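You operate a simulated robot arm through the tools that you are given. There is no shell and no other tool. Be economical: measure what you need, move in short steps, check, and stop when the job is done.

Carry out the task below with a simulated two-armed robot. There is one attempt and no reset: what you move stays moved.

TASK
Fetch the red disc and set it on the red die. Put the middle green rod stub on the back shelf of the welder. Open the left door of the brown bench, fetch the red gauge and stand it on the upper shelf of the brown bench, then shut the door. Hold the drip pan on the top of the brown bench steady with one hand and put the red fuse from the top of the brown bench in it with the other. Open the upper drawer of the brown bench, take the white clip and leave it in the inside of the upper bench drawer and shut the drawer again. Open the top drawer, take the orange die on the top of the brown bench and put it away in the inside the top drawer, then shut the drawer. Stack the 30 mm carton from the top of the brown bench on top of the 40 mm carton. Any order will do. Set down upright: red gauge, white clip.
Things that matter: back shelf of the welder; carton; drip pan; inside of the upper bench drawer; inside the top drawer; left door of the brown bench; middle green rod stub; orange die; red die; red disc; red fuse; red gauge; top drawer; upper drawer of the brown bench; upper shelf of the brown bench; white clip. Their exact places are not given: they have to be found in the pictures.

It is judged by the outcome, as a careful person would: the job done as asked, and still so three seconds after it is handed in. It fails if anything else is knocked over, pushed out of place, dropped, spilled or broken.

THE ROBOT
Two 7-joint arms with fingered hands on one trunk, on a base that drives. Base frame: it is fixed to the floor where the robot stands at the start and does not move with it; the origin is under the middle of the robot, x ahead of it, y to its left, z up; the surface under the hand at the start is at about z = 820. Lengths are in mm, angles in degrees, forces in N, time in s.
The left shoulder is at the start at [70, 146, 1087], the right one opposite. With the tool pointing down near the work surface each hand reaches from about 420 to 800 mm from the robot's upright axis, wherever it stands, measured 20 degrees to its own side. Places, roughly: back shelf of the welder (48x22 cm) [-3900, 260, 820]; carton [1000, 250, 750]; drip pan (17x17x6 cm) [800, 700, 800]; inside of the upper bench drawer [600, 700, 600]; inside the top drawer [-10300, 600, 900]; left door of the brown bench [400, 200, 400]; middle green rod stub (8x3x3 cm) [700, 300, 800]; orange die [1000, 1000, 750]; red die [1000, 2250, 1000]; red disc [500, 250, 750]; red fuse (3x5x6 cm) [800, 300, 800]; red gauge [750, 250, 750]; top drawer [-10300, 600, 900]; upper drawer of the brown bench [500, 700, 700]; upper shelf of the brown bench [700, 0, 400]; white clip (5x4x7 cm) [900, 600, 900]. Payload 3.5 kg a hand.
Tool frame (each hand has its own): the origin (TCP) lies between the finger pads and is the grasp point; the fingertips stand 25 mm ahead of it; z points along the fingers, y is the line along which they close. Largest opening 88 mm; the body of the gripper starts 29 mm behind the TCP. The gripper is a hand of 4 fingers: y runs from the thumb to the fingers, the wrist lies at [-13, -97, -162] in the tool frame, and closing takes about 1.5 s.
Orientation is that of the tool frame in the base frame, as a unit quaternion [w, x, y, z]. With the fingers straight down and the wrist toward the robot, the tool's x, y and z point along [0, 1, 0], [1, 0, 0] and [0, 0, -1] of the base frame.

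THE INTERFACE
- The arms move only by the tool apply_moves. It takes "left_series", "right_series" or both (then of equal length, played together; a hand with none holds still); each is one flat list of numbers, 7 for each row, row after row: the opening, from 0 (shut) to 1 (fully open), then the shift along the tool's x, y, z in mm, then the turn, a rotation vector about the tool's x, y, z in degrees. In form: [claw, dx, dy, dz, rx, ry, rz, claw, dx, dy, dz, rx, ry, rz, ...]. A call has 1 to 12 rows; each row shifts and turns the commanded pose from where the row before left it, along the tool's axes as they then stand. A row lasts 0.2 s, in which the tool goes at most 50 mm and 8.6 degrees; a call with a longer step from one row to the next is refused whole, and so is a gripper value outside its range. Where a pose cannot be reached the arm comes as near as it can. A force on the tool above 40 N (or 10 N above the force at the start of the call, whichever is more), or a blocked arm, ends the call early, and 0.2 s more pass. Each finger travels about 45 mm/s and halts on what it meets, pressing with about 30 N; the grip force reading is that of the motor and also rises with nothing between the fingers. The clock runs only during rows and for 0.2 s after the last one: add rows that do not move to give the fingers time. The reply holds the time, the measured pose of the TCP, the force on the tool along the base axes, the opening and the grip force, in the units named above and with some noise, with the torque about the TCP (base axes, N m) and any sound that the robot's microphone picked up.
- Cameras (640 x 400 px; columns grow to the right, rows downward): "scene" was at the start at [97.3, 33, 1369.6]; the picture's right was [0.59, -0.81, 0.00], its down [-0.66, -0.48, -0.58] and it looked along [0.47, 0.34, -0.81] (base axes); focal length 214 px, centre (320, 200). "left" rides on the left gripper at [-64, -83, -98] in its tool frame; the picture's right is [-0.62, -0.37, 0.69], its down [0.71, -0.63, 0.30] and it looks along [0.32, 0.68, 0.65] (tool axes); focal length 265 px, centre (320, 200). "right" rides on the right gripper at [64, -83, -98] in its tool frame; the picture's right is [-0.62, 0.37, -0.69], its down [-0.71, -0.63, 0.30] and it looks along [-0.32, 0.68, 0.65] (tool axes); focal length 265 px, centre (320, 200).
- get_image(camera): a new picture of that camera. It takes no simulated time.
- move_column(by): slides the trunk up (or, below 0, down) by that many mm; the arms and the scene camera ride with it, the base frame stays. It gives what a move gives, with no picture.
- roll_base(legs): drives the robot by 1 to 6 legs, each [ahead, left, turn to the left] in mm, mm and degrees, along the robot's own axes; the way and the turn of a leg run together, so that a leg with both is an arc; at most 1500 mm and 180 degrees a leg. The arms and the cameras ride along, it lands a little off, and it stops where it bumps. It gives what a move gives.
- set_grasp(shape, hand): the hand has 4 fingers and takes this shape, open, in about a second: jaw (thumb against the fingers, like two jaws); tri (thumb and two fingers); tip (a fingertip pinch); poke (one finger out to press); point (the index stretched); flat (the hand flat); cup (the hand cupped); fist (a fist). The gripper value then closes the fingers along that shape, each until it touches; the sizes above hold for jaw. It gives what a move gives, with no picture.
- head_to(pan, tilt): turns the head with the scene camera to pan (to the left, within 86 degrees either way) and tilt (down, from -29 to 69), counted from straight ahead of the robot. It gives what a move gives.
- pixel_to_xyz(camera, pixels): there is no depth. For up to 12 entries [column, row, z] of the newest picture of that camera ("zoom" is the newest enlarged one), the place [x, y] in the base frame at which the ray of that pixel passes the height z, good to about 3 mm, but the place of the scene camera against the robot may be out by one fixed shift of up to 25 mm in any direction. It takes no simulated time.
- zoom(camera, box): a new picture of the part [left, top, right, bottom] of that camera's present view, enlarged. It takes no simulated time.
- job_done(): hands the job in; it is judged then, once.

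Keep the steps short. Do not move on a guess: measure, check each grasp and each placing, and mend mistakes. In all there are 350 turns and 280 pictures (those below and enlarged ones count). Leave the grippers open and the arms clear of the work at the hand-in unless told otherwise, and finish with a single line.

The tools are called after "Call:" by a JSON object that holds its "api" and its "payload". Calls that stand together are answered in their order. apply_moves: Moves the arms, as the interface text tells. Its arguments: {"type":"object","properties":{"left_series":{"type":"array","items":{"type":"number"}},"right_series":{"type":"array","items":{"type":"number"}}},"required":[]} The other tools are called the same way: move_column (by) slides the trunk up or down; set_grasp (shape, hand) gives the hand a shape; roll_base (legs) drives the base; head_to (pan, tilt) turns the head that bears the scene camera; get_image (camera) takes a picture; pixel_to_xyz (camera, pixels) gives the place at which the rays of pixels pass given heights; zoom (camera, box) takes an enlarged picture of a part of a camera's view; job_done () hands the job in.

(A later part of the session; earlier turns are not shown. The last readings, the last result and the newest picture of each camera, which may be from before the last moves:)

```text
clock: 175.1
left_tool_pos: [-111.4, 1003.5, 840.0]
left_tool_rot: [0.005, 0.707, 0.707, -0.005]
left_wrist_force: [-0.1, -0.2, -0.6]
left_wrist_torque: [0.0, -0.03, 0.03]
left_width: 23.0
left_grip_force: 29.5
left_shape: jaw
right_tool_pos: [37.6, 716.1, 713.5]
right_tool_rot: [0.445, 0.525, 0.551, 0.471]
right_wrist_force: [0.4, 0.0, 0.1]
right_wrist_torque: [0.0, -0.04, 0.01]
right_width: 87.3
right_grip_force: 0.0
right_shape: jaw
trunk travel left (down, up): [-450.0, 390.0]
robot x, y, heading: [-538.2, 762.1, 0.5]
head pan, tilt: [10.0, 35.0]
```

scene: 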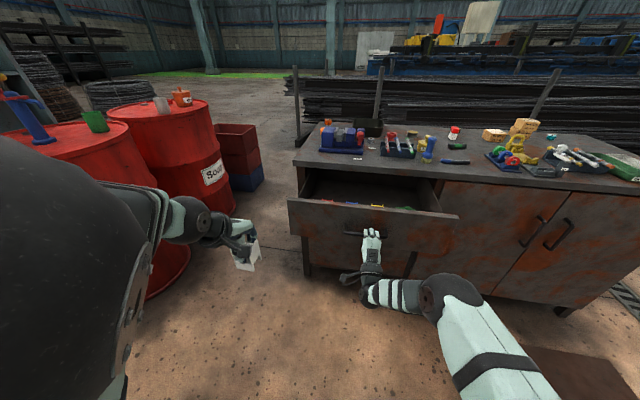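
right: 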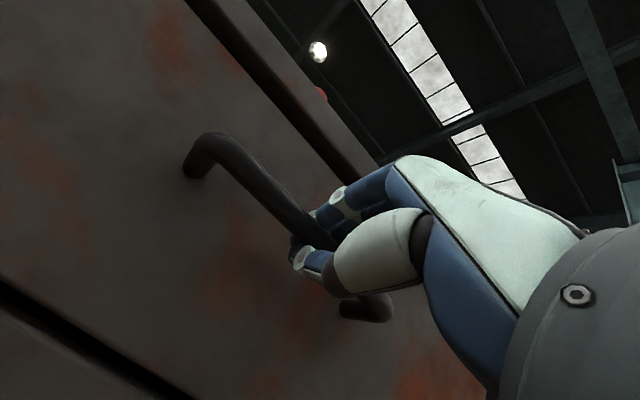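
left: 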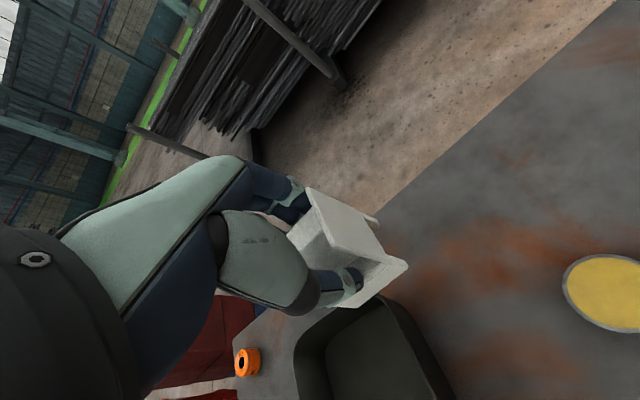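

Call:
{"api": "apply_moves", "payload": {"right_series": [1, -45, 0, 0, 0, 0, 0, 1, -45, 0, 0, 0, 0, 0, 1, -45, 0, 0, 0, 0, 0, 1, -45, 0, 0, 0, 0, 0]}}

Call:
{"api": "move_column", "payload": {"by": 230}}

Call:
{"api": "roll_base", "payload": {"legs": [[240, -60, 0]]}}

Call:
{"api": "head_to", "payload": {"pan": 8, "tilt": 52}}

Call:
{"api": "get_image", "payload": {"camera": "scene"}}

```text
clock: 176.1
left_tool_pos: [-110.5, 1003.2, 841.1]
left_tool_rot: [0.004, 0.708, 0.706, -0.006]
left_wrist_force: [-0.6, -0.7, -0.5]
left_wrist_torque: [-0.02, -0.03, 0.01]
left_width: 23.2
left_grip_force: 30.2
left_shape: jaw
right_tool_pos: [48.2, 533.1, 710.6]
right_tool_rot: [0.444, 0.526, 0.551, 0.471]
right_wrist_force: [0.6, -0.2, -0.2]
right_wrist_torque: [0.04, 0.01, 0.0]
right_width: 87.6
right_grip_force: 0.0
right_shape: jaw
trunk travel left (down, up): [-450.0, 390.0]
robot x, y, heading: [-545.0, 760.6, 0.5]
head pan, tilt: [10.0, 35.0]
```

```text
clock: 178.6
left_tool_pos: [-111.6, 1004.7, 1070.7]
left_tool_rot: [0.005, 0.707, 0.707, -0.006]
left_wrist_force: [0.1, -0.3, -0.3]
left_wrist_torque: [0.01, -0.03, -0.01]
left_width: 23.4
left_grip_force: 29.7
left_shape: jaw
right_tool_pos: [48.8, 534.9, 941.4]
right_tool_rot: [0.445, 0.526, 0.552, 0.471]
right_wrist_force: [-0.2, -0.9, 0.2]
right_wrist_torque: [-0.01, -0.03, 0.0]
right_width: 87.4
right_grip_force: 0.1
right_shape: jaw
trunk travel left (down, up): [-680.0, 160.0]
robot x, y, heading: [-543.3, 763.8, 0.7]
head pan, tilt: [10.0, 35.0]
```

```text
clock: 180.4
left_tool_pos: [129.7, 946.8, 1071.1]
left_tool_rot: [0.005, 0.708, 0.706, -0.006]
left_wrist_force: [0.6, 0.2, -0.1]
left_wrist_torque: [0.01, -0.02, 0.0]
left_width: 23.0
left_grip_force: 29.7
left_shape: jaw
right_tool_pos: [290.3, 478.0, 942.3]
right_tool_rot: [0.445, 0.526, 0.552, 0.47]
right_wrist_force: [0.4, -0.8, -0.6]
right_wrist_torque: [0.0, 0.01, 0.01]
right_width: 87.6
right_grip_force: 0.0
right_shape: jaw
trunk travel left (down, up): [-680.0, 160.0]
robot x, y, heading: [-298.0, 706.9, 0.6]
head pan, tilt: [10.0, 35.0]
```

```text
clock: 181.2
left_tool_pos: [132.2, 947.1, 1071.9]
left_tool_rot: [0.005, 0.709, 0.706, -0.007]
left_wrist_force: [0.1, -0.3, 0.4]
left_wrist_torque: [0.0, -0.02, 0.01]
left_width: 23.1
left_grip_force: 30.2
left_shape: jaw
right_tool_pos: [290.6, 478.5, 941.7]
right_tool_rot: [0.445, 0.525, 0.551, 0.471]
right_wrist_force: [0.4, -0.3, 0.0]
right_wrist_torque: [-0.01, 0.02, 0.04]
right_width: 87.5
right_grip_force: 0.1
right_shape: jaw
trunk travel left (down, up): [-680.0, 160.0]
robot x, y, heading: [-297.7, 705.7, 0.8]
head pan, tilt: [8.0, 52.0]
```

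```text
168 pictures are left
```

scene: 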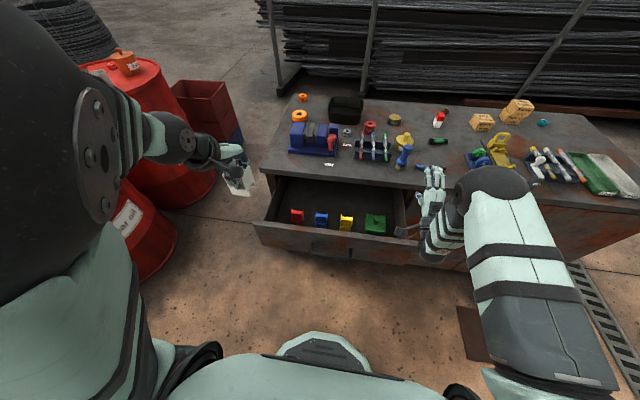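

Call:
{"api": "zoom", "payload": {"camera": "scene", "box": [245, 160, 435, 280]}}

Call:
{"api": "pixel_to_xyz", "payload": {"camera": "scene", "pixels": [[280, 180, 790], [395, 190, 790], [258, 222, 790], [408, 235, 790], [297, 223, 665], [322, 227, 665], [346, 229, 665], [376, 233, 665], [340, 200, 665], [310, 188, 665]]}}

```text
3.33 times, centred on (340, 220) of scene
```

zoom: 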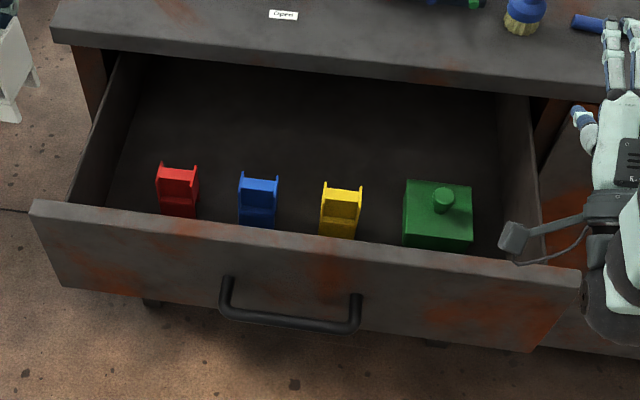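

```text
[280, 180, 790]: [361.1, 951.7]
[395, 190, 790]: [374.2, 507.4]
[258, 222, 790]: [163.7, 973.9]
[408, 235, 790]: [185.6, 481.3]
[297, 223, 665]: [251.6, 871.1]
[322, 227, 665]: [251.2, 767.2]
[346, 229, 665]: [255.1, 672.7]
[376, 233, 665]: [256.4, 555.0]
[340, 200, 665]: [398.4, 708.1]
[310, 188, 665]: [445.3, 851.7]
```

The drawer holds red, blue, yellow clips and a green box near the front. I'll put the white clip behind them at about (335,720). I retract the right hand, shift the base left 80 and bring the left hand over.

Call:
{"api": "apply_moves", "payload": {"right_series": [1, -20, 0, -40, 0, 0, 0, 1, -20, 0, -40, 0, 0, 0, 1, -20, 0, -40, 0, 0, 0]}}

Call:
{"api": "roll_base", "payload": {"legs": [[0, 80, 0]]}}

Call:
{"api": "apply_moves", "payload": {"left_series": [0, -30, 35, 0, 0, 0, 0, 0, -30, 35, 0, 0, 0, 0, 0, -30, 35, 0, 0, 0, 0, 0, -30, 35, 0, 0, 0, 0, 0, -40, 25, 0, 0, 0, 0, 0, -40, 20, 0, 0, 0, 0, 0, -40, 0, 20, 0, 0, 0, 0, -40, 0, 30, 0, 0, 0, 0, -20, 0, 30, 0, 0, 0, 0, 0, 0, 0, 0, 0, 0]}}

Call:
{"api": "get_image", "payload": {"camera": "left"}}

Call:
{"api": "get_image", "payload": {"camera": "scene"}}

```text
clock: 182.0
left_tool_pos: [131.0, 946.7, 1070.5]
left_tool_rot: [0.005, 0.707, 0.707, -0.006]
left_wrist_force: [-0.6, -0.2, -1.0]
left_wrist_torque: [0.02, -0.01, -0.01]
left_width: 23.3
left_grip_force: 30.2
left_shape: jaw
right_tool_pos: [281.1, 472.5, 943.1]
right_tool_rot: [0.445, 0.525, 0.551, 0.471]
right_wrist_force: [-1.5, -0.5, -0.2]
right_wrist_torque: [0.0, -0.01, -0.01]
right_width: 87.8
right_grip_force: 0.0
right_shape: jaw
right hand out of reach, approached as far as the arm can: row 1, 2, 3
trunk travel left (down, up): [-680.0, 160.0]
robot x, y, heading: [-300.4, 704.7, 0.4]
head pan, tilt: [8.0, 52.0]
```

```text
clock: 183.0
left_tool_pos: [130.3, 1024.6, 1071.6]
left_tool_rot: [0.005, 0.708, 0.707, -0.006]
left_wrist_force: [0.6, 0.3, -0.7]
left_wrist_torque: [-0.01, 0.02, 0.0]
left_width: 23.0
left_grip_force: 29.8
left_shape: jaw
right_tool_pos: [281.6, 549.9, 942.5]
right_tool_rot: [0.445, 0.526, 0.551, 0.471]
right_wrist_force: [-0.8, -0.5, -0.1]
right_wrist_torque: [-0.01, 0.01, 0.0]
right_width: 87.7
right_grip_force: 0.0
right_shape: jaw
trunk travel left (down, up): [-680.0, 160.0]
robot x, y, heading: [-301.3, 784.5, 0.8]
head pan, tilt: [8.0, 52.0]
```

```text
clock: 185.2
left_tool_pos: [322.5, 737.2, 1002.5]
left_tool_rot: [0.014, 0.698, 0.716, -0.016]
left_wrist_force: [-0.3, -0.1, 0.0]
left_wrist_torque: [-0.01, -0.01, 0.0]
left_width: 20.6
left_grip_force: 30.4
left_shape: jaw
right_tool_pos: [280.8, 551.4, 943.8]
right_tool_rot: [0.445, 0.526, 0.552, 0.47]
right_wrist_force: [-0.8, 0.0, -1.0]
right_wrist_torque: [0.01, 0.0, -0.01]
right_width: 87.5
right_grip_force: 0.1
right_shape: jaw
trunk travel left (down, up): [-680.0, 160.0]
robot x, y, heading: [-303.8, 785.1, 0.5]
head pan, tilt: [8.0, 52.0]
```

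```text
166 pictures are left
```

left: 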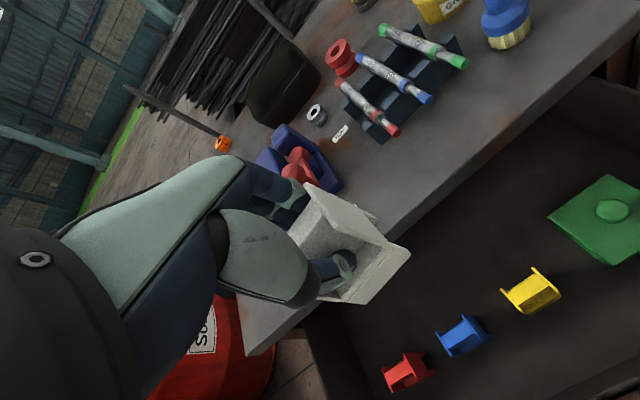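

```text
165 pictures are left
```

scene: 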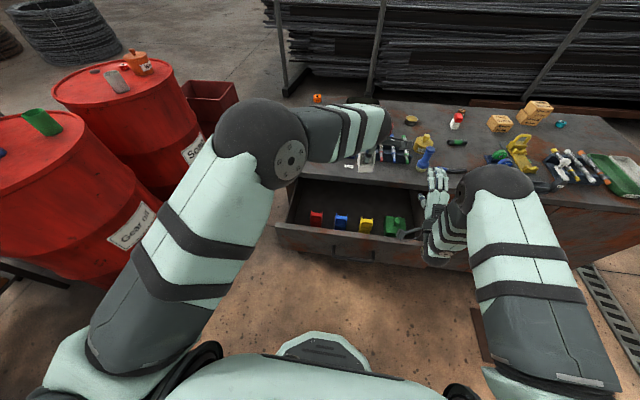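

Call:
{"api": "pixel_to_xyz", "payload": {"camera": "left", "pixels": [[462, 352, 640], [462, 352, 660], [462, 352, 680], [533, 312, 640], [533, 312, 660], [533, 312, 680], [330, 330, 640], [640, 110, 790]]}}

Call:
{"api": "zoom", "payload": {"camera": "left", "box": [370, 160, 640, 400]}}

```text
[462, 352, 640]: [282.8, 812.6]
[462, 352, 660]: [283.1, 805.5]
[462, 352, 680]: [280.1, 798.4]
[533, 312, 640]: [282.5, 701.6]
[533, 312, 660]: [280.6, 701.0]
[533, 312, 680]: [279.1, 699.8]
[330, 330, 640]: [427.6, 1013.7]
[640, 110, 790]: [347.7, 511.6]
```

```text
1.67 times, centred on (505, 280) of left
```

zoom: 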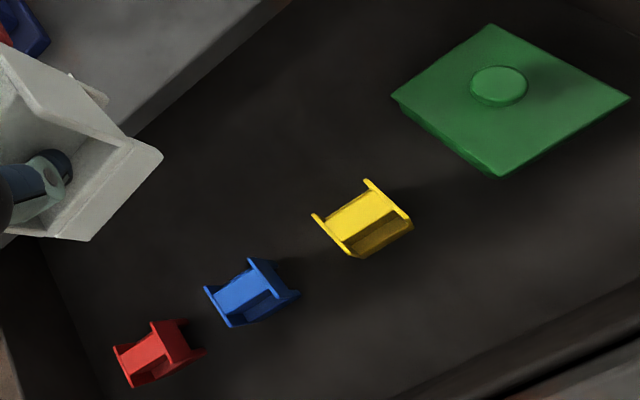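

Clips are at (283,800) and (280,700). I'll lower the white clip at (330,750), first to z≈745.

Call:
{"api": "apply_moves", "payload": {"left_series": [0, 0, 0, 0, -0.2, 2.4, 1.5, 0, 13, 8, 30, 0, 0, 0, 0, 0, 0, 48, 0, 0, 0, 0, 0, 0, 48, 0, 0, 0, 0, 0, 0, 48, 0, 0, 0, 0, 0, 0, 48, 0, 0, 0, 0, 0, 0, 30, 0, 0, 0, 0, 0, 0, 0, 0, 0, 0]}}

Call:
{"api": "get_image", "payload": {"camera": "left"}}

```text
clock: 187.0
left_tool_pos: [324.2, 741.9, 745.0]
left_tool_rot: [-0.007, 0.717, 0.697, 0.011]
left_wrist_force: [1.8, 0.8, 6.9]
left_wrist_torque: [0.14, 0.06, -0.04]
left_width: 22.0
left_grip_force: 30.3
left_shape: jaw
right_tool_pos: [280.4, 550.4, 942.8]
right_tool_rot: [0.445, 0.526, 0.551, 0.47]
right_wrist_force: [0.2, -0.5, 0.3]
right_wrist_torque: [0.01, 0.02, 0.02]
right_width: 87.8
right_grip_force: 0.1
right_shape: jaw
trunk travel left (down, up): [-680.0, 160.0]
robot x, y, heading: [-302.8, 785.5, 0.9]
head pan, tilt: [8.0, 52.0]
```

```text
163 pictures are left
```

left: 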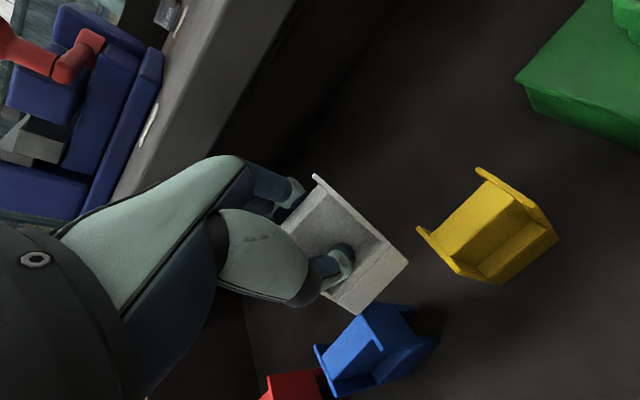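

Contact of ~7 N, maybe on the bottom or on the blue clip. I raise 15 mm and measure.

Call:
{"api": "apply_moves", "payload": {"left_series": [0, 0, 0, -15, 0, 0, 0, 0, 0, 0, 0, 0, 0, 0]}}

Call:
{"api": "zoom", "payload": {"camera": "left", "box": [260, 140, 580, 400]}}

Call:
{"api": "get_image", "payload": {"camera": "scene"}}

```text
clock: 187.6
left_tool_pos: [321.7, 742.5, 758.0]
left_tool_rot: [-0.009, 0.716, 0.698, 0.01]
left_wrist_force: [-0.6, -0.1, 0.1]
left_wrist_torque: [-0.03, -0.03, 0.0]
left_width: 22.0
left_grip_force: 30.1
left_shape: jaw
right_tool_pos: [279.6, 551.2, 942.6]
right_tool_rot: [0.445, 0.526, 0.551, 0.47]
right_wrist_force: [-0.8, -0.8, -0.3]
right_wrist_torque: [0.02, -0.03, 0.03]
right_width: 87.6
right_grip_force: 0.1
right_shape: jaw
trunk travel left (down, up): [-680.0, 160.0]
robot x, y, heading: [-301.8, 787.5, 0.5]
head pan, tilt: [8.0, 52.0]
```

```text
1.54 times, centred on (420, 270) of left
```

zoom: 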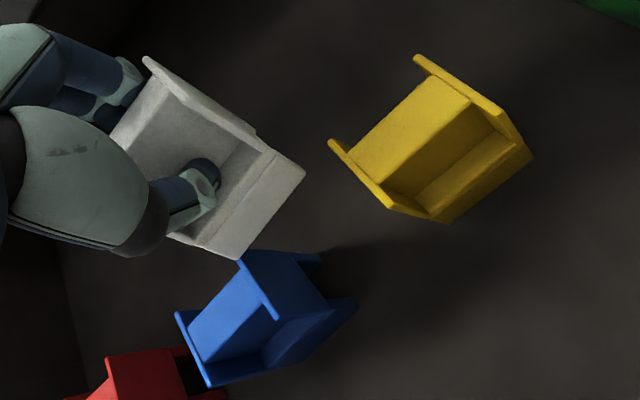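

```text
161 pictures are left
```

scene: 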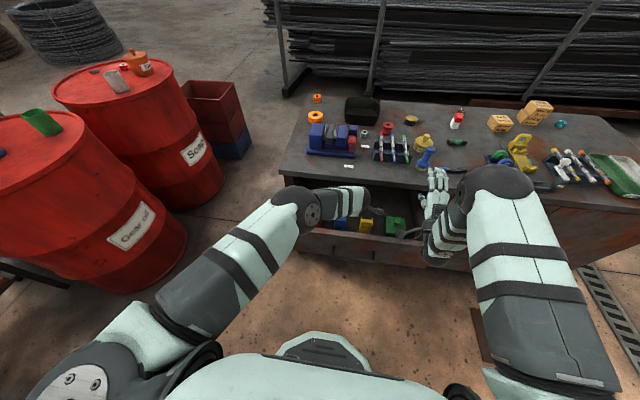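

Call:
{"api": "pixel_to_xyz", "payload": {"camera": "left", "pixels": [[558, 243, 640], [558, 243, 660], [558, 243, 680], [558, 243, 700], [498, 284, 640], [498, 284, 660], [498, 284, 680], [498, 284, 700], [366, 308, 690], [366, 308, 720], [443, 335, 660], [443, 335, 690]]}}

```text
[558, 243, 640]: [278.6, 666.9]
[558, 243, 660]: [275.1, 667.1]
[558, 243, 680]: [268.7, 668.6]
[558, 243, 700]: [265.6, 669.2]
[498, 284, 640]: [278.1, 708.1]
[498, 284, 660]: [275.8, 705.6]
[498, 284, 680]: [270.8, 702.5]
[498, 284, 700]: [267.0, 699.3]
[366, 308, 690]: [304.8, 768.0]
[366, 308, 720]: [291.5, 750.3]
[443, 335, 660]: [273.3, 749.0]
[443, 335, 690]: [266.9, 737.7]
```

The white clip was resting on the blue clip's corner. I move it to x≈346, y≈732 (behind the gap), then lower carefully.

Call:
{"api": "apply_moves", "payload": {"left_series": [0, -10, 12, 0, 0, 0, 0, 0, 0, 12, 0, 0, 0, 0, 0, 0, 0, 8, 0, 0, 0, 0, 0, 0, 8, 0, 0, 0, 0, 0, 0, 8, 0, 0, 0, 0, 0, 0, 0, 0, 0, 0]}}

Call:
{"api": "get_image", "payload": {"camera": "left"}}

```text
clock: 189.0
left_tool_pos: [334.6, 754.1, 732.7]
left_tool_rot: [-0.008, 0.717, 0.697, 0.009]
left_wrist_force: [0.2, -0.4, 0.0]
left_wrist_torque: [0.01, -0.02, 0.01]
left_width: 22.0
left_grip_force: 29.7
left_shape: jaw
left hand out of reach, approached as far as the arm can: row 2, 3, 4
right_tool_pos: [281.2, 549.8, 941.8]
right_tool_rot: [0.445, 0.526, 0.552, 0.47]
right_wrist_force: [0.4, 0.3, -0.4]
right_wrist_torque: [0.01, 0.02, 0.0]
right_width: 87.4
right_grip_force: 0.1
right_shape: jaw
trunk travel left (down, up): [-680.0, 160.0]
robot x, y, heading: [-302.7, 786.0, 0.6]
head pan, tilt: [8.0, 52.0]
```

```text
160 pictures are left
```

left: 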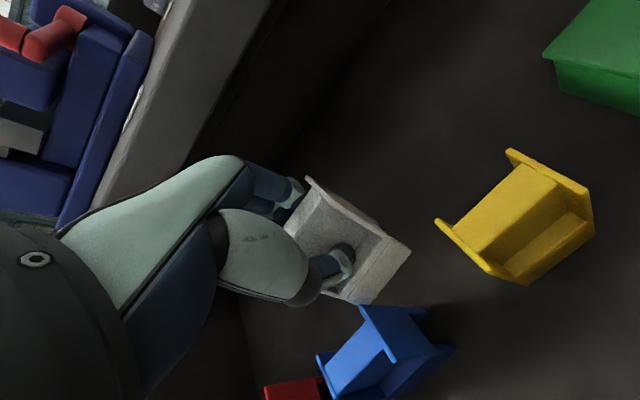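

The arm is at its reach limit here. I raise the hand, drive the base 90 mm nearer, then come down again.

Call:
{"api": "apply_moves", "payload": {"left_series": [0, 0, 0, -45, 0, 0, 0, 0, 0, -10, -45, 0, 0, 0, 0, 0, -30, -40, 0, 0, 0, 0, 0, -40, 0, 0, 0, 0]}}

Call:
{"api": "roll_base", "payload": {"legs": [[90, -40, 0]]}}

Call:
{"api": "move_column", "payload": {"by": -60}}

Call:
{"api": "get_image", "payload": {"camera": "left"}}

```text
clock: 190.0
left_tool_pos: [252.0, 753.3, 863.4]
left_tool_rot: [-0.007, 0.717, 0.697, 0.01]
left_wrist_force: [0.4, 0.3, 0.0]
left_wrist_torque: [-0.04, -0.01, 0.01]
left_width: 21.7
left_grip_force: 30.6
left_shape: jaw
right_tool_pos: [280.4, 550.8, 943.0]
right_tool_rot: [0.445, 0.526, 0.551, 0.471]
right_wrist_force: [0.2, -0.7, -0.2]
right_wrist_torque: [-0.01, 0.02, 0.03]
right_width: 87.5
right_grip_force: 0.1
right_shape: jaw
trunk travel left (down, up): [-680.0, 160.0]
robot x, y, heading: [-300.4, 783.3, 0.4]
head pan, tilt: [8.0, 52.0]
```

```text
clock: 191.2
left_tool_pos: [342.1, 713.8, 863.0]
left_tool_rot: [-0.008, 0.717, 0.697, 0.01]
left_wrist_force: [0.5, -0.1, -0.5]
left_wrist_torque: [0.02, -0.01, 0.01]
left_width: 22.1
left_grip_force: 30.0
left_shape: jaw
right_tool_pos: [370.2, 512.8, 942.9]
right_tool_rot: [0.445, 0.526, 0.551, 0.47]
right_wrist_force: [-0.3, 0.1, 0.8]
right_wrist_torque: [-0.02, -0.01, -0.02]
right_width: 87.5
right_grip_force: 0.1
right_shape: jaw
trunk travel left (down, up): [-680.0, 160.0]
robot x, y, heading: [-218.0, 744.7, 0.4]
head pan, tilt: [8.0, 52.0]
```

```text
clock: 192.2
left_tool_pos: [341.9, 715.1, 802.3]
left_tool_rot: [-0.009, 0.717, 0.697, 0.01]
left_wrist_force: [0.1, -0.7, 0.0]
left_wrist_torque: [0.02, -0.02, -0.01]
left_width: 22.0
left_grip_force: 29.8
left_shape: jaw
right_tool_pos: [370.1, 512.0, 881.8]
right_tool_rot: [0.445, 0.526, 0.552, 0.47]
right_wrist_force: [-0.3, 0.1, 1.1]
right_wrist_torque: [0.03, 0.01, -0.01]
right_width: 87.9
right_grip_force: 0.0
right_shape: jaw
trunk travel left (down, up): [-620.0, 220.0]
robot x, y, heading: [-210.9, 746.3, 0.7]
head pan, tilt: [8.0, 52.0]
```

```text
159 pictures are left
```

left: 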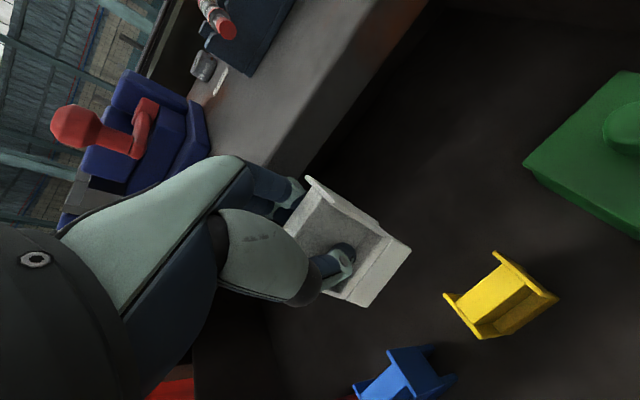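

Call:
{"api": "apply_moves", "payload": {"left_series": [0, 15, 4, 20, 0.1, -1.5, -1.6, 0, 0, 0, 30, 0, 0, 0, 0, 0, 0, 20, 0, 0, 0, 0, 0, 0, 8, 0, 0, 0, 0, 0, 0, 0, 0, 0, 0]}}

Call:
{"api": "get_image", "payload": {"camera": "left"}}

```text
clock: 193.4
left_tool_pos: [346.3, 731.4, 723.2]
left_tool_rot: [-0.001, 0.707, 0.707, 0.0]
left_wrist_force: [-0.3, 0.1, -0.9]
left_wrist_torque: [0.02, -0.01, 0.0]
left_width: 22.1
left_grip_force: 30.1
left_shape: jaw
right_tool_pos: [371.0, 512.7, 882.5]
right_tool_rot: [0.445, 0.526, 0.552, 0.47]
right_wrist_force: [-0.5, -0.2, 0.3]
right_wrist_torque: [-0.01, -0.01, 0.0]
right_width: 87.6
right_grip_force: 0.0
right_shape: jaw
trunk travel left (down, up): [-620.0, 220.0]
robot x, y, heading: [-213.0, 747.1, 0.5]
head pan, tilt: [8.0, 52.0]
```

```text
158 pictures are left
```

left: 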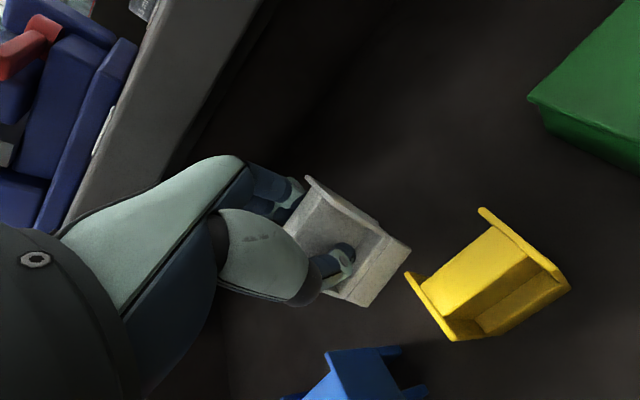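

Clear of the others. Lower in small steps until contact.

Call:
{"api": "apply_moves", "payload": {"left_series": [0, 0, 0, 5, 0, 0, 0, 0, 0, 0, 5, 0, 0, 0, 0, 0, 0, 4, 0, 0, 0, 0, 0, 0, 0, 0, 0, 0]}}

Call:
{"api": "apply_moves", "payload": {"left_series": [0, 0, 0, 3, 0, 0, 0, 0, 0, 0, 3, 0, 0, 0, 0, 0, 0, 0, 0, 0, 0]}}

Call:
{"api": "apply_moves", "payload": {"left_series": [0, 0, 0, 3, 0, 0, 0, 0, 0, 0, 3, 0, 0, 0, 0, 0, 0, 0, 0, 0, 0]}}

```text
clock: 194.4
left_tool_pos: [345.2, 731.0, 711.8]
left_tool_rot: [0.0, 0.707, 0.708, 0.0]
left_wrist_force: [-0.6, -0.2, -0.5]
left_wrist_torque: [0.0, 0.01, -0.02]
left_width: 21.9
left_grip_force: 30.1
left_shape: jaw
right_tool_pos: [371.1, 511.6, 883.1]
right_tool_rot: [0.445, 0.527, 0.551, 0.47]
right_wrist_force: [0.3, -0.5, 0.2]
right_wrist_torque: [-0.01, -0.02, -0.02]
right_width: 87.7
right_grip_force: 0.1
right_shape: jaw
trunk travel left (down, up): [-620.0, 220.0]
robot x, y, heading: [-211.6, 748.1, 0.4]
head pan, tilt: [8.0, 52.0]
```

```text
clock: 195.2
left_tool_pos: [346.7, 729.8, 705.6]
left_tool_rot: [0.0, 0.708, 0.706, 0.0]
left_wrist_force: [-0.2, 0.0, -1.7]
left_wrist_torque: [0.0, 0.05, -0.01]
left_width: 22.0
left_grip_force: 30.0
left_shape: jaw
right_tool_pos: [370.2, 512.6, 882.9]
right_tool_rot: [0.445, 0.526, 0.552, 0.47]
right_wrist_force: [0.9, -0.1, 0.2]
right_wrist_torque: [0.01, 0.02, -0.03]
right_width: 88.1
right_grip_force: 0.1
right_shape: jaw
trunk travel left (down, up): [-620.0, 220.0]
robot x, y, heading: [-211.6, 746.2, 0.5]
head pan, tilt: [8.0, 52.0]
```

```text
clock: 196.0
left_tool_pos: [346.1, 729.9, 699.4]
left_tool_rot: [0.001, 0.707, 0.707, -0.001]
left_wrist_force: [0.7, -0.2, 0.4]
left_wrist_torque: [-0.02, -0.02, 0.03]
left_width: 22.0
left_grip_force: 29.4
left_shape: jaw
right_tool_pos: [371.0, 512.3, 882.0]
right_tool_rot: [0.445, 0.526, 0.551, 0.47]
right_wrist_force: [1.0, 0.2, 0.3]
right_wrist_torque: [0.0, 0.02, -0.02]
right_width: 87.8
right_grip_force: 0.1
right_shape: jaw
trunk travel left (down, up): [-620.0, 220.0]
robot x, y, heading: [-211.1, 746.7, 0.5]
head pan, tilt: [8.0, 52.0]
```

Call:
{"api": "apply_moves", "payload": {"left_series": [0, 0, 0, 2.5, 0, 0, 0, 0, 0, 0, 2.5, 0, 0, 0, 0, 0, 0, 0, 0, 0, 0]}}

Call:
{"api": "apply_moves", "payload": {"left_series": [0, 0, 0, 2.5, 0, 0, 0, 0, 0, 0, 2.5, 0, 0, 0, 0, 0, 0, 0, 0, 0, 0]}}

Call:
{"api": "apply_moves", "payload": {"left_series": [0, 0, 0, 2.5, 0, 0, 0, 0, 0, 0, 2.5, 0, 0, 0, 0, 0, 0, 0, 0, 0, 0]}}

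```text
clock: 196.8
left_tool_pos: [346.5, 729.1, 693.4]
left_tool_rot: [0.0, 0.707, 0.707, -0.001]
left_wrist_force: [0.0, -0.2, -0.3]
left_wrist_torque: [-0.01, 0.01, 0.01]
left_width: 22.0
left_grip_force: 29.9
left_shape: jaw
right_tool_pos: [371.7, 511.3, 883.2]
right_tool_rot: [0.445, 0.526, 0.552, 0.47]
right_wrist_force: [-0.4, 0.3, 0.2]
right_wrist_torque: [-0.01, 0.0, -0.02]
right_width: 87.7
right_grip_force: 0.1
right_shape: jaw
trunk travel left (down, up): [-620.0, 220.0]
robot x, y, heading: [-213.7, 747.9, 0.6]
head pan, tilt: [8.0, 52.0]
```

```text
clock: 197.6
left_tool_pos: [346.8, 728.7, 689.3]
left_tool_rot: [0.0, 0.708, 0.707, -0.001]
left_wrist_force: [-0.5, 0.5, -0.2]
left_wrist_torque: [-0.02, 0.05, 0.01]
left_width: 21.9
left_grip_force: 30.2
left_shape: jaw
right_tool_pos: [370.4, 512.8, 882.7]
right_tool_rot: [0.445, 0.526, 0.551, 0.47]
right_wrist_force: [0.7, -0.1, 0.2]
right_wrist_torque: [0.01, -0.01, -0.02]
right_width: 87.5
right_grip_force: 0.0
right_shape: jaw
trunk travel left (down, up): [-620.0, 220.0]
robot x, y, heading: [-209.8, 746.8, 0.7]
head pan, tilt: [8.0, 52.0]
```

```text
clock: 198.4
left_tool_pos: [347.0, 730.9, 684.1]
left_tool_rot: [0.001, 0.707, 0.707, 0.001]
left_wrist_force: [0.3, 0.6, 2.7]
left_wrist_torque: [-0.03, -0.05, 0.01]
left_width: 22.0
left_grip_force: 29.7
left_shape: jaw
right_tool_pos: [369.6, 511.8, 883.1]
right_tool_rot: [0.445, 0.525, 0.552, 0.471]
right_wrist_force: [-0.4, -0.8, 0.3]
right_wrist_torque: [0.01, 0.01, -0.01]
right_width: 87.6
right_grip_force: 0.2
right_shape: jaw
trunk travel left (down, up): [-620.0, 220.0]
robot x, y, heading: [-214.6, 747.4, 0.6]
head pan, tilt: [8.0, 52.0]
```

Contact at z≈684. Open partly and check.

Call:
{"api": "apply_moves", "payload": {"left_series": [0, 0, 0, 1, 0, 0, 0, 0.3, 0, 0, 0, 0, 0, 0, 0.4, 0, 0, 0, 0, 0, 0, 0.5, 0, 0, 0, 0, 0, 0, 0.6, 0, 0, 0, 0, 0, 0, 0.6, 0, 0, 0, 0, 0, 0]}}

Call:
{"api": "get_image", "payload": {"camera": "left"}}

```text
clock: 199.8
left_tool_pos: [347.9, 729.2, 683.2]
left_tool_rot: [-0.001, 0.708, 0.706, -0.001]
left_wrist_force: [0.8, 0.5, -0.4]
left_wrist_torque: [0.02, 0.03, -0.01]
left_width: 52.5
left_grip_force: 0.1
left_shape: jaw
right_tool_pos: [371.3, 512.2, 882.7]
right_tool_rot: [0.445, 0.526, 0.551, 0.471]
right_wrist_force: [-0.5, 0.4, 0.0]
right_wrist_torque: [0.01, 0.0, 0.02]
right_width: 87.8
right_grip_force: 0.1
right_shape: jaw
trunk travel left (down, up): [-620.0, 220.0]
robot x, y, heading: [-211.5, 747.6, 0.7]
head pan, tilt: [8.0, 52.0]
```

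```text
157 pictures are left
```

left: 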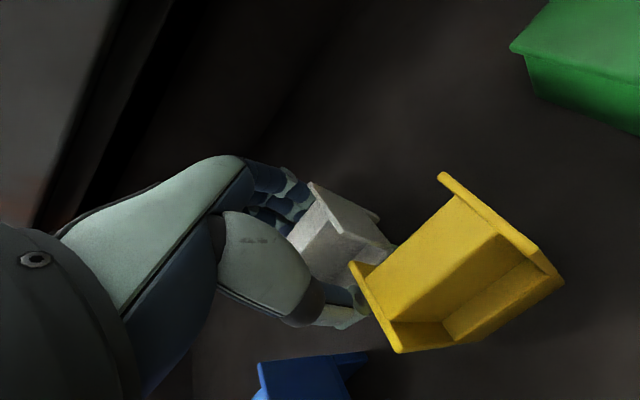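

Call:
{"api": "apply_moves", "payload": {"left_series": [0.6, 0, 0, -15, 0, 0, 0, 0.6, 0, 0, -30, 0, 0, 0, 0.6, 0, -5, -45, 0, 0, 0, 0.6, 0, -5, -45, 0, 0, 0, 0.6, 0, -10, -45, 0, 0, 0, 0.6, 0, 0, -45, 0, 0, 0]}}

Call:
{"api": "get_image", "payload": {"camera": "left"}}

```text
clock: 201.2
left_tool_pos: [325.2, 730.1, 907.4]
left_tool_rot: [0.001, 0.707, 0.707, 0.001]
left_wrist_force: [-1.1, -0.6, 0.2]
left_wrist_torque: [0.05, 0.03, 0.02]
left_width: 52.4
left_grip_force: 0.0
left_shape: jaw
right_tool_pos: [370.6, 512.3, 883.5]
right_tool_rot: [0.446, 0.527, 0.551, 0.47]
right_wrist_force: [0.4, 0.2, 0.0]
right_wrist_torque: [-0.03, 0.02, -0.02]
right_width: 87.5
right_grip_force: 0.1
right_shape: jaw
trunk travel left (down, up): [-620.0, 220.0]
robot x, y, heading: [-211.9, 750.1, 0.7]
head pan, tilt: [8.0, 52.0]
```

```text
156 pictures are left
```

left: 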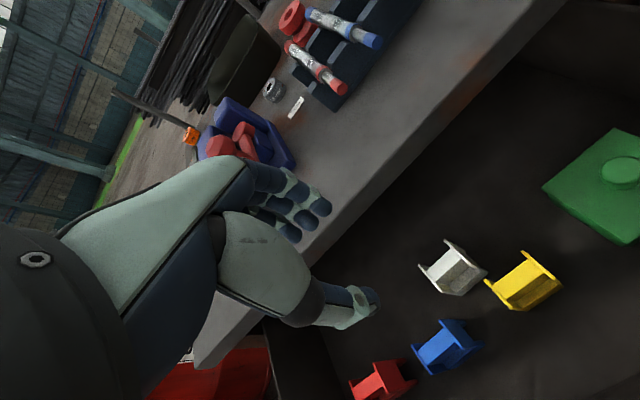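

The white clip stands in the drawer. I back the base off, lower the closed left hand in front of the drawer front and push it shut.

Call:
{"api": "roll_base", "payload": {"legs": [[-230, -10, 0]]}}

Call:
{"api": "apply_moves", "payload": {"left_series": [0, 0, 0, 45, 0, 0, 0, 0, 0, 0, 45, 0, 0, 0, 0, 0, 0, 45, 0, 0, 0, 0, 0, 0, 10, 0, 0, 0, 0, 0, 0, 0, 0, 0, 0]}}

Call:
{"api": "get_image", "payload": {"camera": "left"}}

Call:
{"api": "get_image", "payload": {"camera": "scene"}}

```text
clock: 202.9
left_tool_pos: [94.4, 717.8, 907.6]
left_tool_rot: [0.0, 0.707, 0.707, 0.0]
left_wrist_force: [-0.4, -1.3, 0.1]
left_wrist_torque: [-0.01, -0.02, -0.05]
left_width: 52.5
left_grip_force: 0.0
left_shape: jaw
right_tool_pos: [140.2, 499.4, 881.7]
right_tool_rot: [0.445, 0.526, 0.552, 0.47]
right_wrist_force: [0.4, -1.2, 0.0]
right_wrist_torque: [0.02, -0.03, -0.01]
right_width: 87.7
right_grip_force: 0.0
right_shape: jaw
trunk travel left (down, up): [-620.0, 220.0]
robot x, y, heading: [-441.1, 734.5, 0.7]
head pan, tilt: [8.0, 52.0]
```

```text
clock: 203.7
left_tool_pos: [102.4, 718.1, 792.4]
left_tool_rot: [0.018, 0.705, 0.709, 0.013]
left_wrist_force: [-1.3, -1.0, 17.3]
left_wrist_torque: [0.17, -0.27, 0.02]
left_width: 0.0
left_grip_force: 5.4
left_shape: jaw
right_tool_pos: [137.9, 500.1, 883.7]
right_tool_rot: [0.445, 0.526, 0.551, 0.471]
right_wrist_force: [0.6, -0.5, 0.0]
right_wrist_torque: [-0.01, -0.01, -0.04]
right_width: 87.7
right_grip_force: 0.0
right_shape: jaw
trunk travel left (down, up): [-620.0, 220.0]
robot x, y, heading: [-444.1, 734.9, 0.9]
head pan, tilt: [8.0, 52.0]
stopped in row 4 (left hand): the force on the tool passed its limit at 61 N (the readings are from after the stop); the commanded pose is now the measured one
```

```text
155 pictures are left
```

left: 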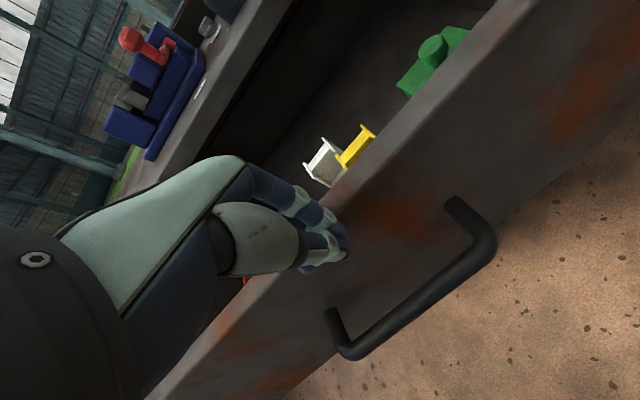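

```text
154 pictures are left
```

scene: 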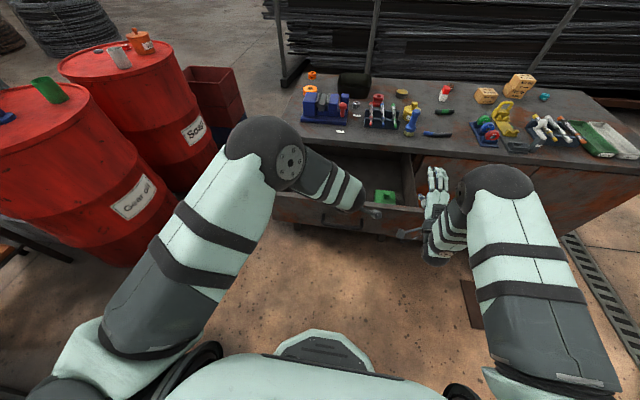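

The fingertips are on the drawer's top edge (it's further out than assumed). I raise, back 70 mm more, and lower.

Call:
{"api": "apply_moves", "payload": {"left_series": [0, 0, 0, -30, 0, 0, 0, 0, 0, 0, -10, 0, 0, 0]}}

Call:
{"api": "roll_base", "payload": {"legs": [[-75, 0, 0]]}}

Call:
{"api": "apply_moves", "payload": {"left_series": [0, 0, 0, 35, 0, 0, 0, 0, 0, 0, 35, 0, 0, 0, 0, 0, 0, 0, 0, 0, 0]}}

Call:
{"api": "get_image", "payload": {"camera": "left"}}

```text
clock: 204.3
left_tool_pos: [103.3, 719.0, 827.4]
left_tool_rot: [0.013, 0.705, 0.709, 0.009]
left_wrist_force: [0.1, 0.5, -0.8]
left_wrist_torque: [-0.01, -0.01, 0.01]
left_width: 0.0
left_grip_force: 29.9
left_shape: jaw
right_tool_pos: [140.9, 499.8, 882.1]
right_tool_rot: [0.445, 0.526, 0.551, 0.47]
right_wrist_force: [0.0, 0.3, -0.7]
right_wrist_torque: [-0.01, 0.03, 0.02]
right_width: 87.7
right_grip_force: 0.1
right_shape: jaw
trunk travel left (down, up): [-620.0, 220.0]
robot x, y, heading: [-446.2, 730.7, 0.7]
head pan, tilt: [8.0, 52.0]
```

```text
clock: 205.4
left_tool_pos: [29.9, 718.3, 829.2]
left_tool_rot: [0.014, 0.704, 0.71, 0.009]
left_wrist_force: [0.1, 0.4, 0.8]
left_wrist_torque: [-0.01, -0.01, 0.0]
left_width: 0.1
left_grip_force: 30.3
left_shape: jaw
right_tool_pos: [66.9, 500.1, 881.9]
right_tool_rot: [0.445, 0.526, 0.552, 0.47]
right_wrist_force: [-0.6, 0.9, -0.7]
right_wrist_torque: [-0.02, -0.02, -0.03]
right_width: 87.6
right_grip_force: 0.0
right_shape: jaw
trunk travel left (down, up): [-620.0, 220.0]
robot x, y, heading: [-516.2, 734.0, 0.6]
head pan, tilt: [8.0, 52.0]
```

```text
clock: 206.2
left_tool_pos: [34.8, 719.4, 756.1]
left_tool_rot: [0.013, 0.704, 0.71, 0.01]
left_wrist_force: [-0.5, 0.0, 0.3]
left_wrist_torque: [0.01, -0.02, 0.03]
left_width: 0.0
left_grip_force: 30.2
left_shape: jaw
right_tool_pos: [68.1, 498.9, 882.5]
right_tool_rot: [0.445, 0.526, 0.552, 0.47]
right_wrist_force: [-0.8, 0.1, -0.3]
right_wrist_torque: [0.0, 0.01, -0.01]
right_width: 87.9
right_grip_force: 0.1
right_shape: jaw
trunk travel left (down, up): [-620.0, 220.0]
robot x, y, heading: [-515.3, 732.4, 0.8]
head pan, tilt: [8.0, 52.0]
```

```text
153 pictures are left
```

left: 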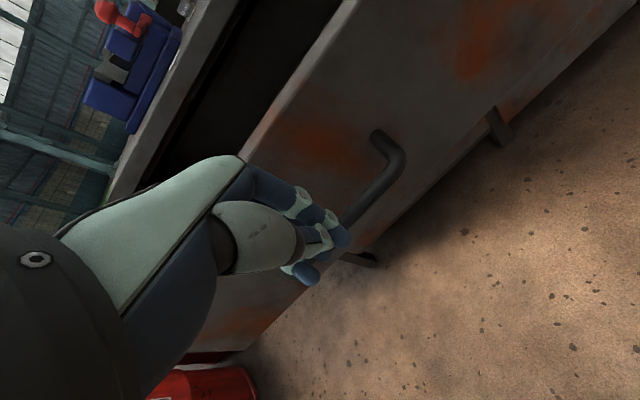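

Call:
{"api": "roll_base", "payload": {"legs": [[150, 0, 0]]}}

Call:
{"api": "get_image", "payload": {"camera": "left"}}

```text
clock: 207.5
left_tool_pos: [182.1, 719.7, 756.1]
left_tool_rot: [0.013, 0.705, 0.709, 0.01]
left_wrist_force: [1.2, -0.4, -0.5]
left_wrist_torque: [0.02, -0.02, -0.04]
left_width: 0.0
left_grip_force: 30.1
left_shape: jaw
right_tool_pos: [213.2, 501.9, 883.1]
right_tool_rot: [0.445, 0.525, 0.552, 0.471]
right_wrist_force: [-0.7, 0.5, 0.1]
right_wrist_torque: [0.0, 0.01, -0.03]
right_width: 87.7
right_grip_force: 0.1
right_shape: jaw
trunk travel left (down, up): [-620.0, 220.0]
robot x, y, heading: [-371.2, 735.2, 0.7]
head pan, tilt: [8.0, 52.0]
```

```text
152 pictures are left
```

left: 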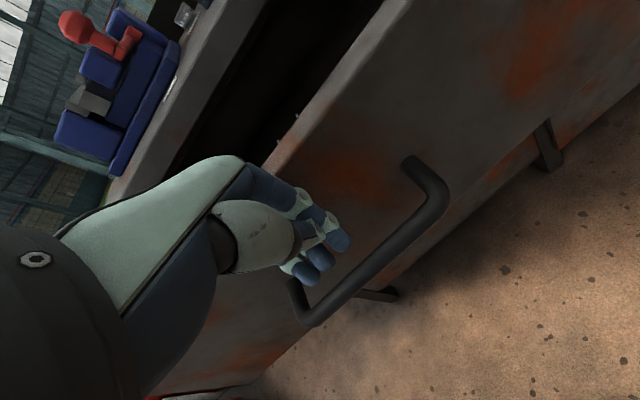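

Call:
{"api": "roll_base", "payload": {"legs": [[130, 0, 0]]}}

Call:
{"api": "get_image", "payload": {"camera": "left"}}

```text
clock: 208.8
left_tool_pos: [312.6, 720.5, 756.7]
left_tool_rot: [0.014, 0.705, 0.709, 0.01]
left_wrist_force: [-0.4, -0.9, -0.5]
left_wrist_torque: [0.0, 0.0, -0.01]
left_width: 0.1
left_grip_force: 30.3
left_shape: jaw
right_tool_pos: [343.4, 501.7, 882.8]
right_tool_rot: [0.444, 0.526, 0.552, 0.471]
right_wrist_force: [0.4, -1.0, 0.3]
right_wrist_torque: [0.01, 0.01, -0.03]
right_width: 87.6
right_grip_force: 0.1
right_shape: jaw
trunk travel left (down, up): [-620.0, 220.0]
robot x, y, heading: [-240.0, 739.0, 0.5]
head pan, tilt: [8.0, 52.0]
```

```text
151 pictures are left
```

left: 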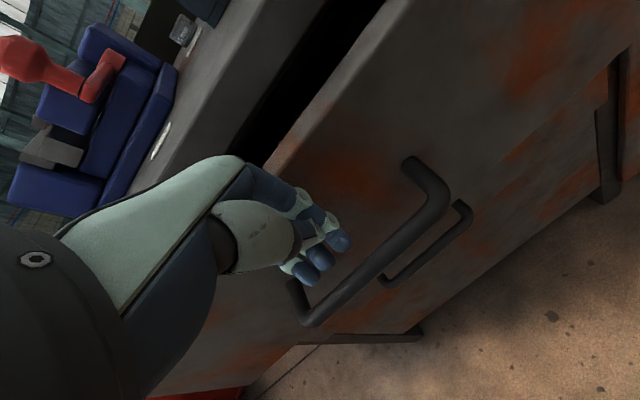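

Call:
{"api": "roll_base", "payload": {"legs": [[38, 0, 0]]}}

Call:
{"api": "apply_moves", "payload": {"left_series": [0, 0, 5, 0, 0, 0, 0, 0, 0, 5, 0, 0, 0, 0, 0, 0, 5, 0, 0, 0, 0, 0, 0, 5, 0, 0, 0, 0, 0, 0, 5, 0, 0, 0, 0]}}

Call:
{"api": "get_image", "payload": {"camera": "left"}}

Call:
{"api": "get_image", "payload": {"camera": "scene"}}

```text
clock: 209.7
left_tool_pos: [350.2, 720.5, 758.1]
left_tool_rot: [0.015, 0.705, 0.709, 0.01]
left_wrist_force: [-0.2, -0.3, -0.6]
left_wrist_torque: [0.0, 0.01, 0.02]
left_width: 0.0
left_grip_force: 29.7
left_shape: jaw
right_tool_pos: [381.7, 500.3, 883.5]
right_tool_rot: [0.446, 0.527, 0.55, 0.47]
right_wrist_force: [0.7, 0.0, -0.5]
right_wrist_torque: [-0.01, 0.03, -0.02]
right_width: 87.7
right_grip_force: 0.0
right_shape: jaw
trunk travel left (down, up): [-620.0, 220.0]
robot x, y, heading: [-200.9, 736.1, 0.5]
head pan, tilt: [8.0, 52.0]
```

```text
clock: 210.9
left_tool_pos: [371.4, 719.7, 757.1]
left_tool_rot: [0.013, 0.706, 0.708, 0.009]
left_wrist_force: [-17.3, 1.6, 0.4]
left_wrist_torque: [-0.06, -0.54, 0.19]
left_width: 0.0
left_grip_force: 30.3
left_shape: jaw
right_tool_pos: [379.8, 501.8, 883.3]
right_tool_rot: [0.446, 0.526, 0.551, 0.471]
right_wrist_force: [0.9, -0.2, -0.4]
right_wrist_torque: [-0.01, 0.02, 0.0]
right_width: 87.8
right_grip_force: 0.0
right_shape: jaw
trunk travel left (down, up): [-620.0, 220.0]
robot x, y, heading: [-200.6, 739.2, 0.6]
head pan, tilt: [8.0, 52.0]
```

```text
150 pictures are left
```

left: 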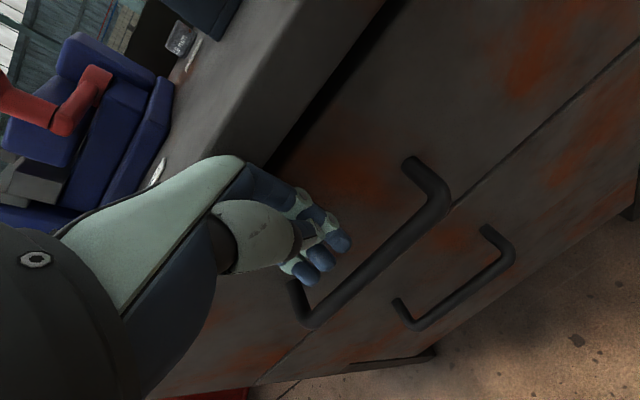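

```text
149 pictures are left
```

scene: 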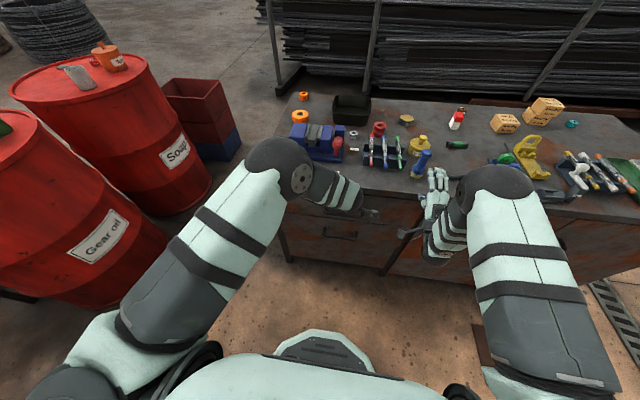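

Firm contact at the same x as the closed door. I back off and check the drawer.

Call:
{"api": "roll_base", "payload": {"legs": [[-120, 0, 0]]}}

Call:
{"api": "apply_moves", "payload": {"left_series": [0, 0, 0, -45, 0, 0, 0, 0, 0, 0, -45, 0, 0, 0, 0.5, 0, 0, -45, 0, 0, 0, 1, 0, 0, -45, 0, 0, 0, 1, 0, 0, -45, 0, 0, 0, 1, 0, 0, -45, 0, 0, 0]}}

Call:
{"api": "zoom", "payload": {"camera": "scene", "box": [260, 100, 480, 270]}}

```text
clock: 212.1
left_tool_pos: [256.5, 719.7, 757.0]
left_tool_rot: [0.014, 0.705, 0.709, 0.01]
left_wrist_force: [0.4, 0.6, 0.0]
left_wrist_torque: [0.02, -0.01, 0.05]
left_width: 0.0
left_grip_force: 29.6
left_shape: jaw
right_tool_pos: [264.1, 501.0, 881.8]
right_tool_rot: [0.445, 0.527, 0.551, 0.47]
right_wrist_force: [-0.5, -0.5, 0.8]
right_wrist_torque: [-0.01, 0.01, 0.01]
right_width: 87.5
right_grip_force: 0.1
right_shape: jaw
trunk travel left (down, up): [-620.0, 220.0]
robot x, y, heading: [-318.0, 739.4, 0.5]
head pan, tilt: [8.0, 52.0]
```

```text
clock: 213.5
left_tool_pos: [247.7, 718.2, 1028.9]
left_tool_rot: [0.014, 0.705, 0.709, 0.01]
left_wrist_force: [0.5, -0.2, 0.5]
left_wrist_torque: [0.0, 0.02, 0.02]
left_width: 16.7
left_grip_force: 0.0
left_shape: jaw
right_tool_pos: [262.9, 500.3, 882.1]
right_tool_rot: [0.446, 0.527, 0.55, 0.469]
right_wrist_force: [0.2, 0.3, -1.4]
right_wrist_torque: [0.01, -0.02, -0.01]
right_width: 87.6
right_grip_force: 0.1
right_shape: jaw
trunk travel left (down, up): [-620.0, 220.0]
robot x, y, heading: [-313.1, 736.4, 0.5]
head pan, tilt: [8.0, 52.0]
```

```text
2.35 times, centred on (370, 185) of scene
```

zoom: 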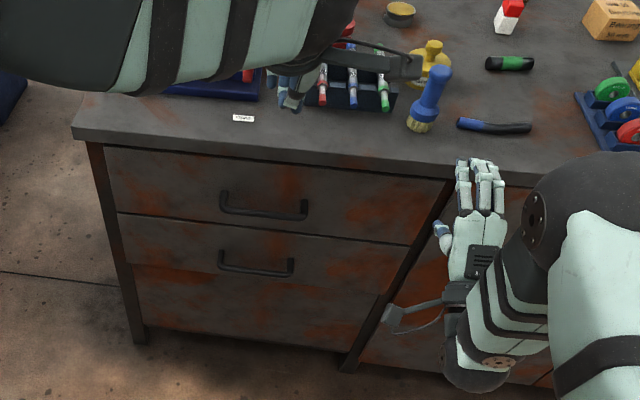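

Upper drawer is shut. Next: fuse into the drip pan. I turn the right hand back down, raise the trunk, and drive to reach the fuse with the right hand.

Call:
{"api": "move_column", "payload": {"by": 60}}

Call:
{"api": "apply_moves", "payload": {"right_series": [1, 0, 0, -10, 8.2, 0, 0, 1, 0, 0, -10, 8.2, 0, 0, 1, 0, 0, 0, 8.2, 0, 0, 1, 0, 0, 0, 8.2, 0, 0, 1, 0, 0, 0, 8.2, 0, 0, 1, 0, 0, 0, 8.2, 0, 0, 1, 0, 0, 0, 8.2, 0, 0, 1, 0, 0, 0, 8.2, 0, 0, 1, 0, 0, -30, 8.2, 0, 0, 1, 0, 0, -40, 7.5, 0, 0], "left_series": [1, 0, 0, 0, 0, 0, 0, 1, 0, 0, 0, 0, 0, 0, 1, 0, 0, 0, 0, 0, 0, 1, 0, 0, 0, 0, 0, 0, 1, 0, 0, 0, 0, 0, 0, 1, 0, 0, 0, 0, 0, 0, 1, 0, 0, 0, 0, 0, 0, 1, 0, 0, 0, 0, 0, 0, 1, 0, 0, 0, 0, 0, 0, 1, 0, 0, 0, 0, 0, 0]}}

```text
clock: 214.5
left_tool_pos: [249.7, 718.8, 1086.7]
left_tool_rot: [0.015, 0.705, 0.709, 0.009]
left_wrist_force: [0.0, -0.7, -1.1]
left_wrist_torque: [0.01, 0.0, 0.0]
left_width: 87.9
left_grip_force: 0.0
left_shape: jaw
right_tool_pos: [263.8, 500.9, 942.3]
right_tool_rot: [0.445, 0.527, 0.551, 0.469]
right_wrist_force: [-0.2, 0.3, 0.7]
right_wrist_torque: [-0.01, 0.0, 0.01]
right_width: 87.8
right_grip_force: 0.2
right_shape: jaw
trunk travel left (down, up): [-680.0, 160.0]
robot x, y, heading: [-318.0, 735.5, 0.6]
head pan, tilt: [8.0, 52.0]
```

```text
clock: 216.7
left_tool_pos: [246.4, 719.1, 1089.5]
left_tool_rot: [0.014, 0.705, 0.709, 0.01]
left_wrist_force: [-0.2, 0.5, 0.3]
left_wrist_torque: [-0.01, 0.01, 0.0]
left_width: 87.6
left_grip_force: 0.0
left_shape: jaw
right_tool_pos: [230.7, 499.5, 1016.5]
right_tool_rot: [-0.005, 0.689, 0.725, -0.002]
right_wrist_force: [-0.2, -0.1, 0.4]
right_wrist_torque: [0.02, -0.02, 0.0]
right_width: 87.8
right_grip_force: 0.1
right_shape: jaw
trunk travel left (down, up): [-680.0, 160.0]
robot x, y, heading: [-318.0, 737.0, 0.6]
head pan, tilt: [8.0, 52.0]
```

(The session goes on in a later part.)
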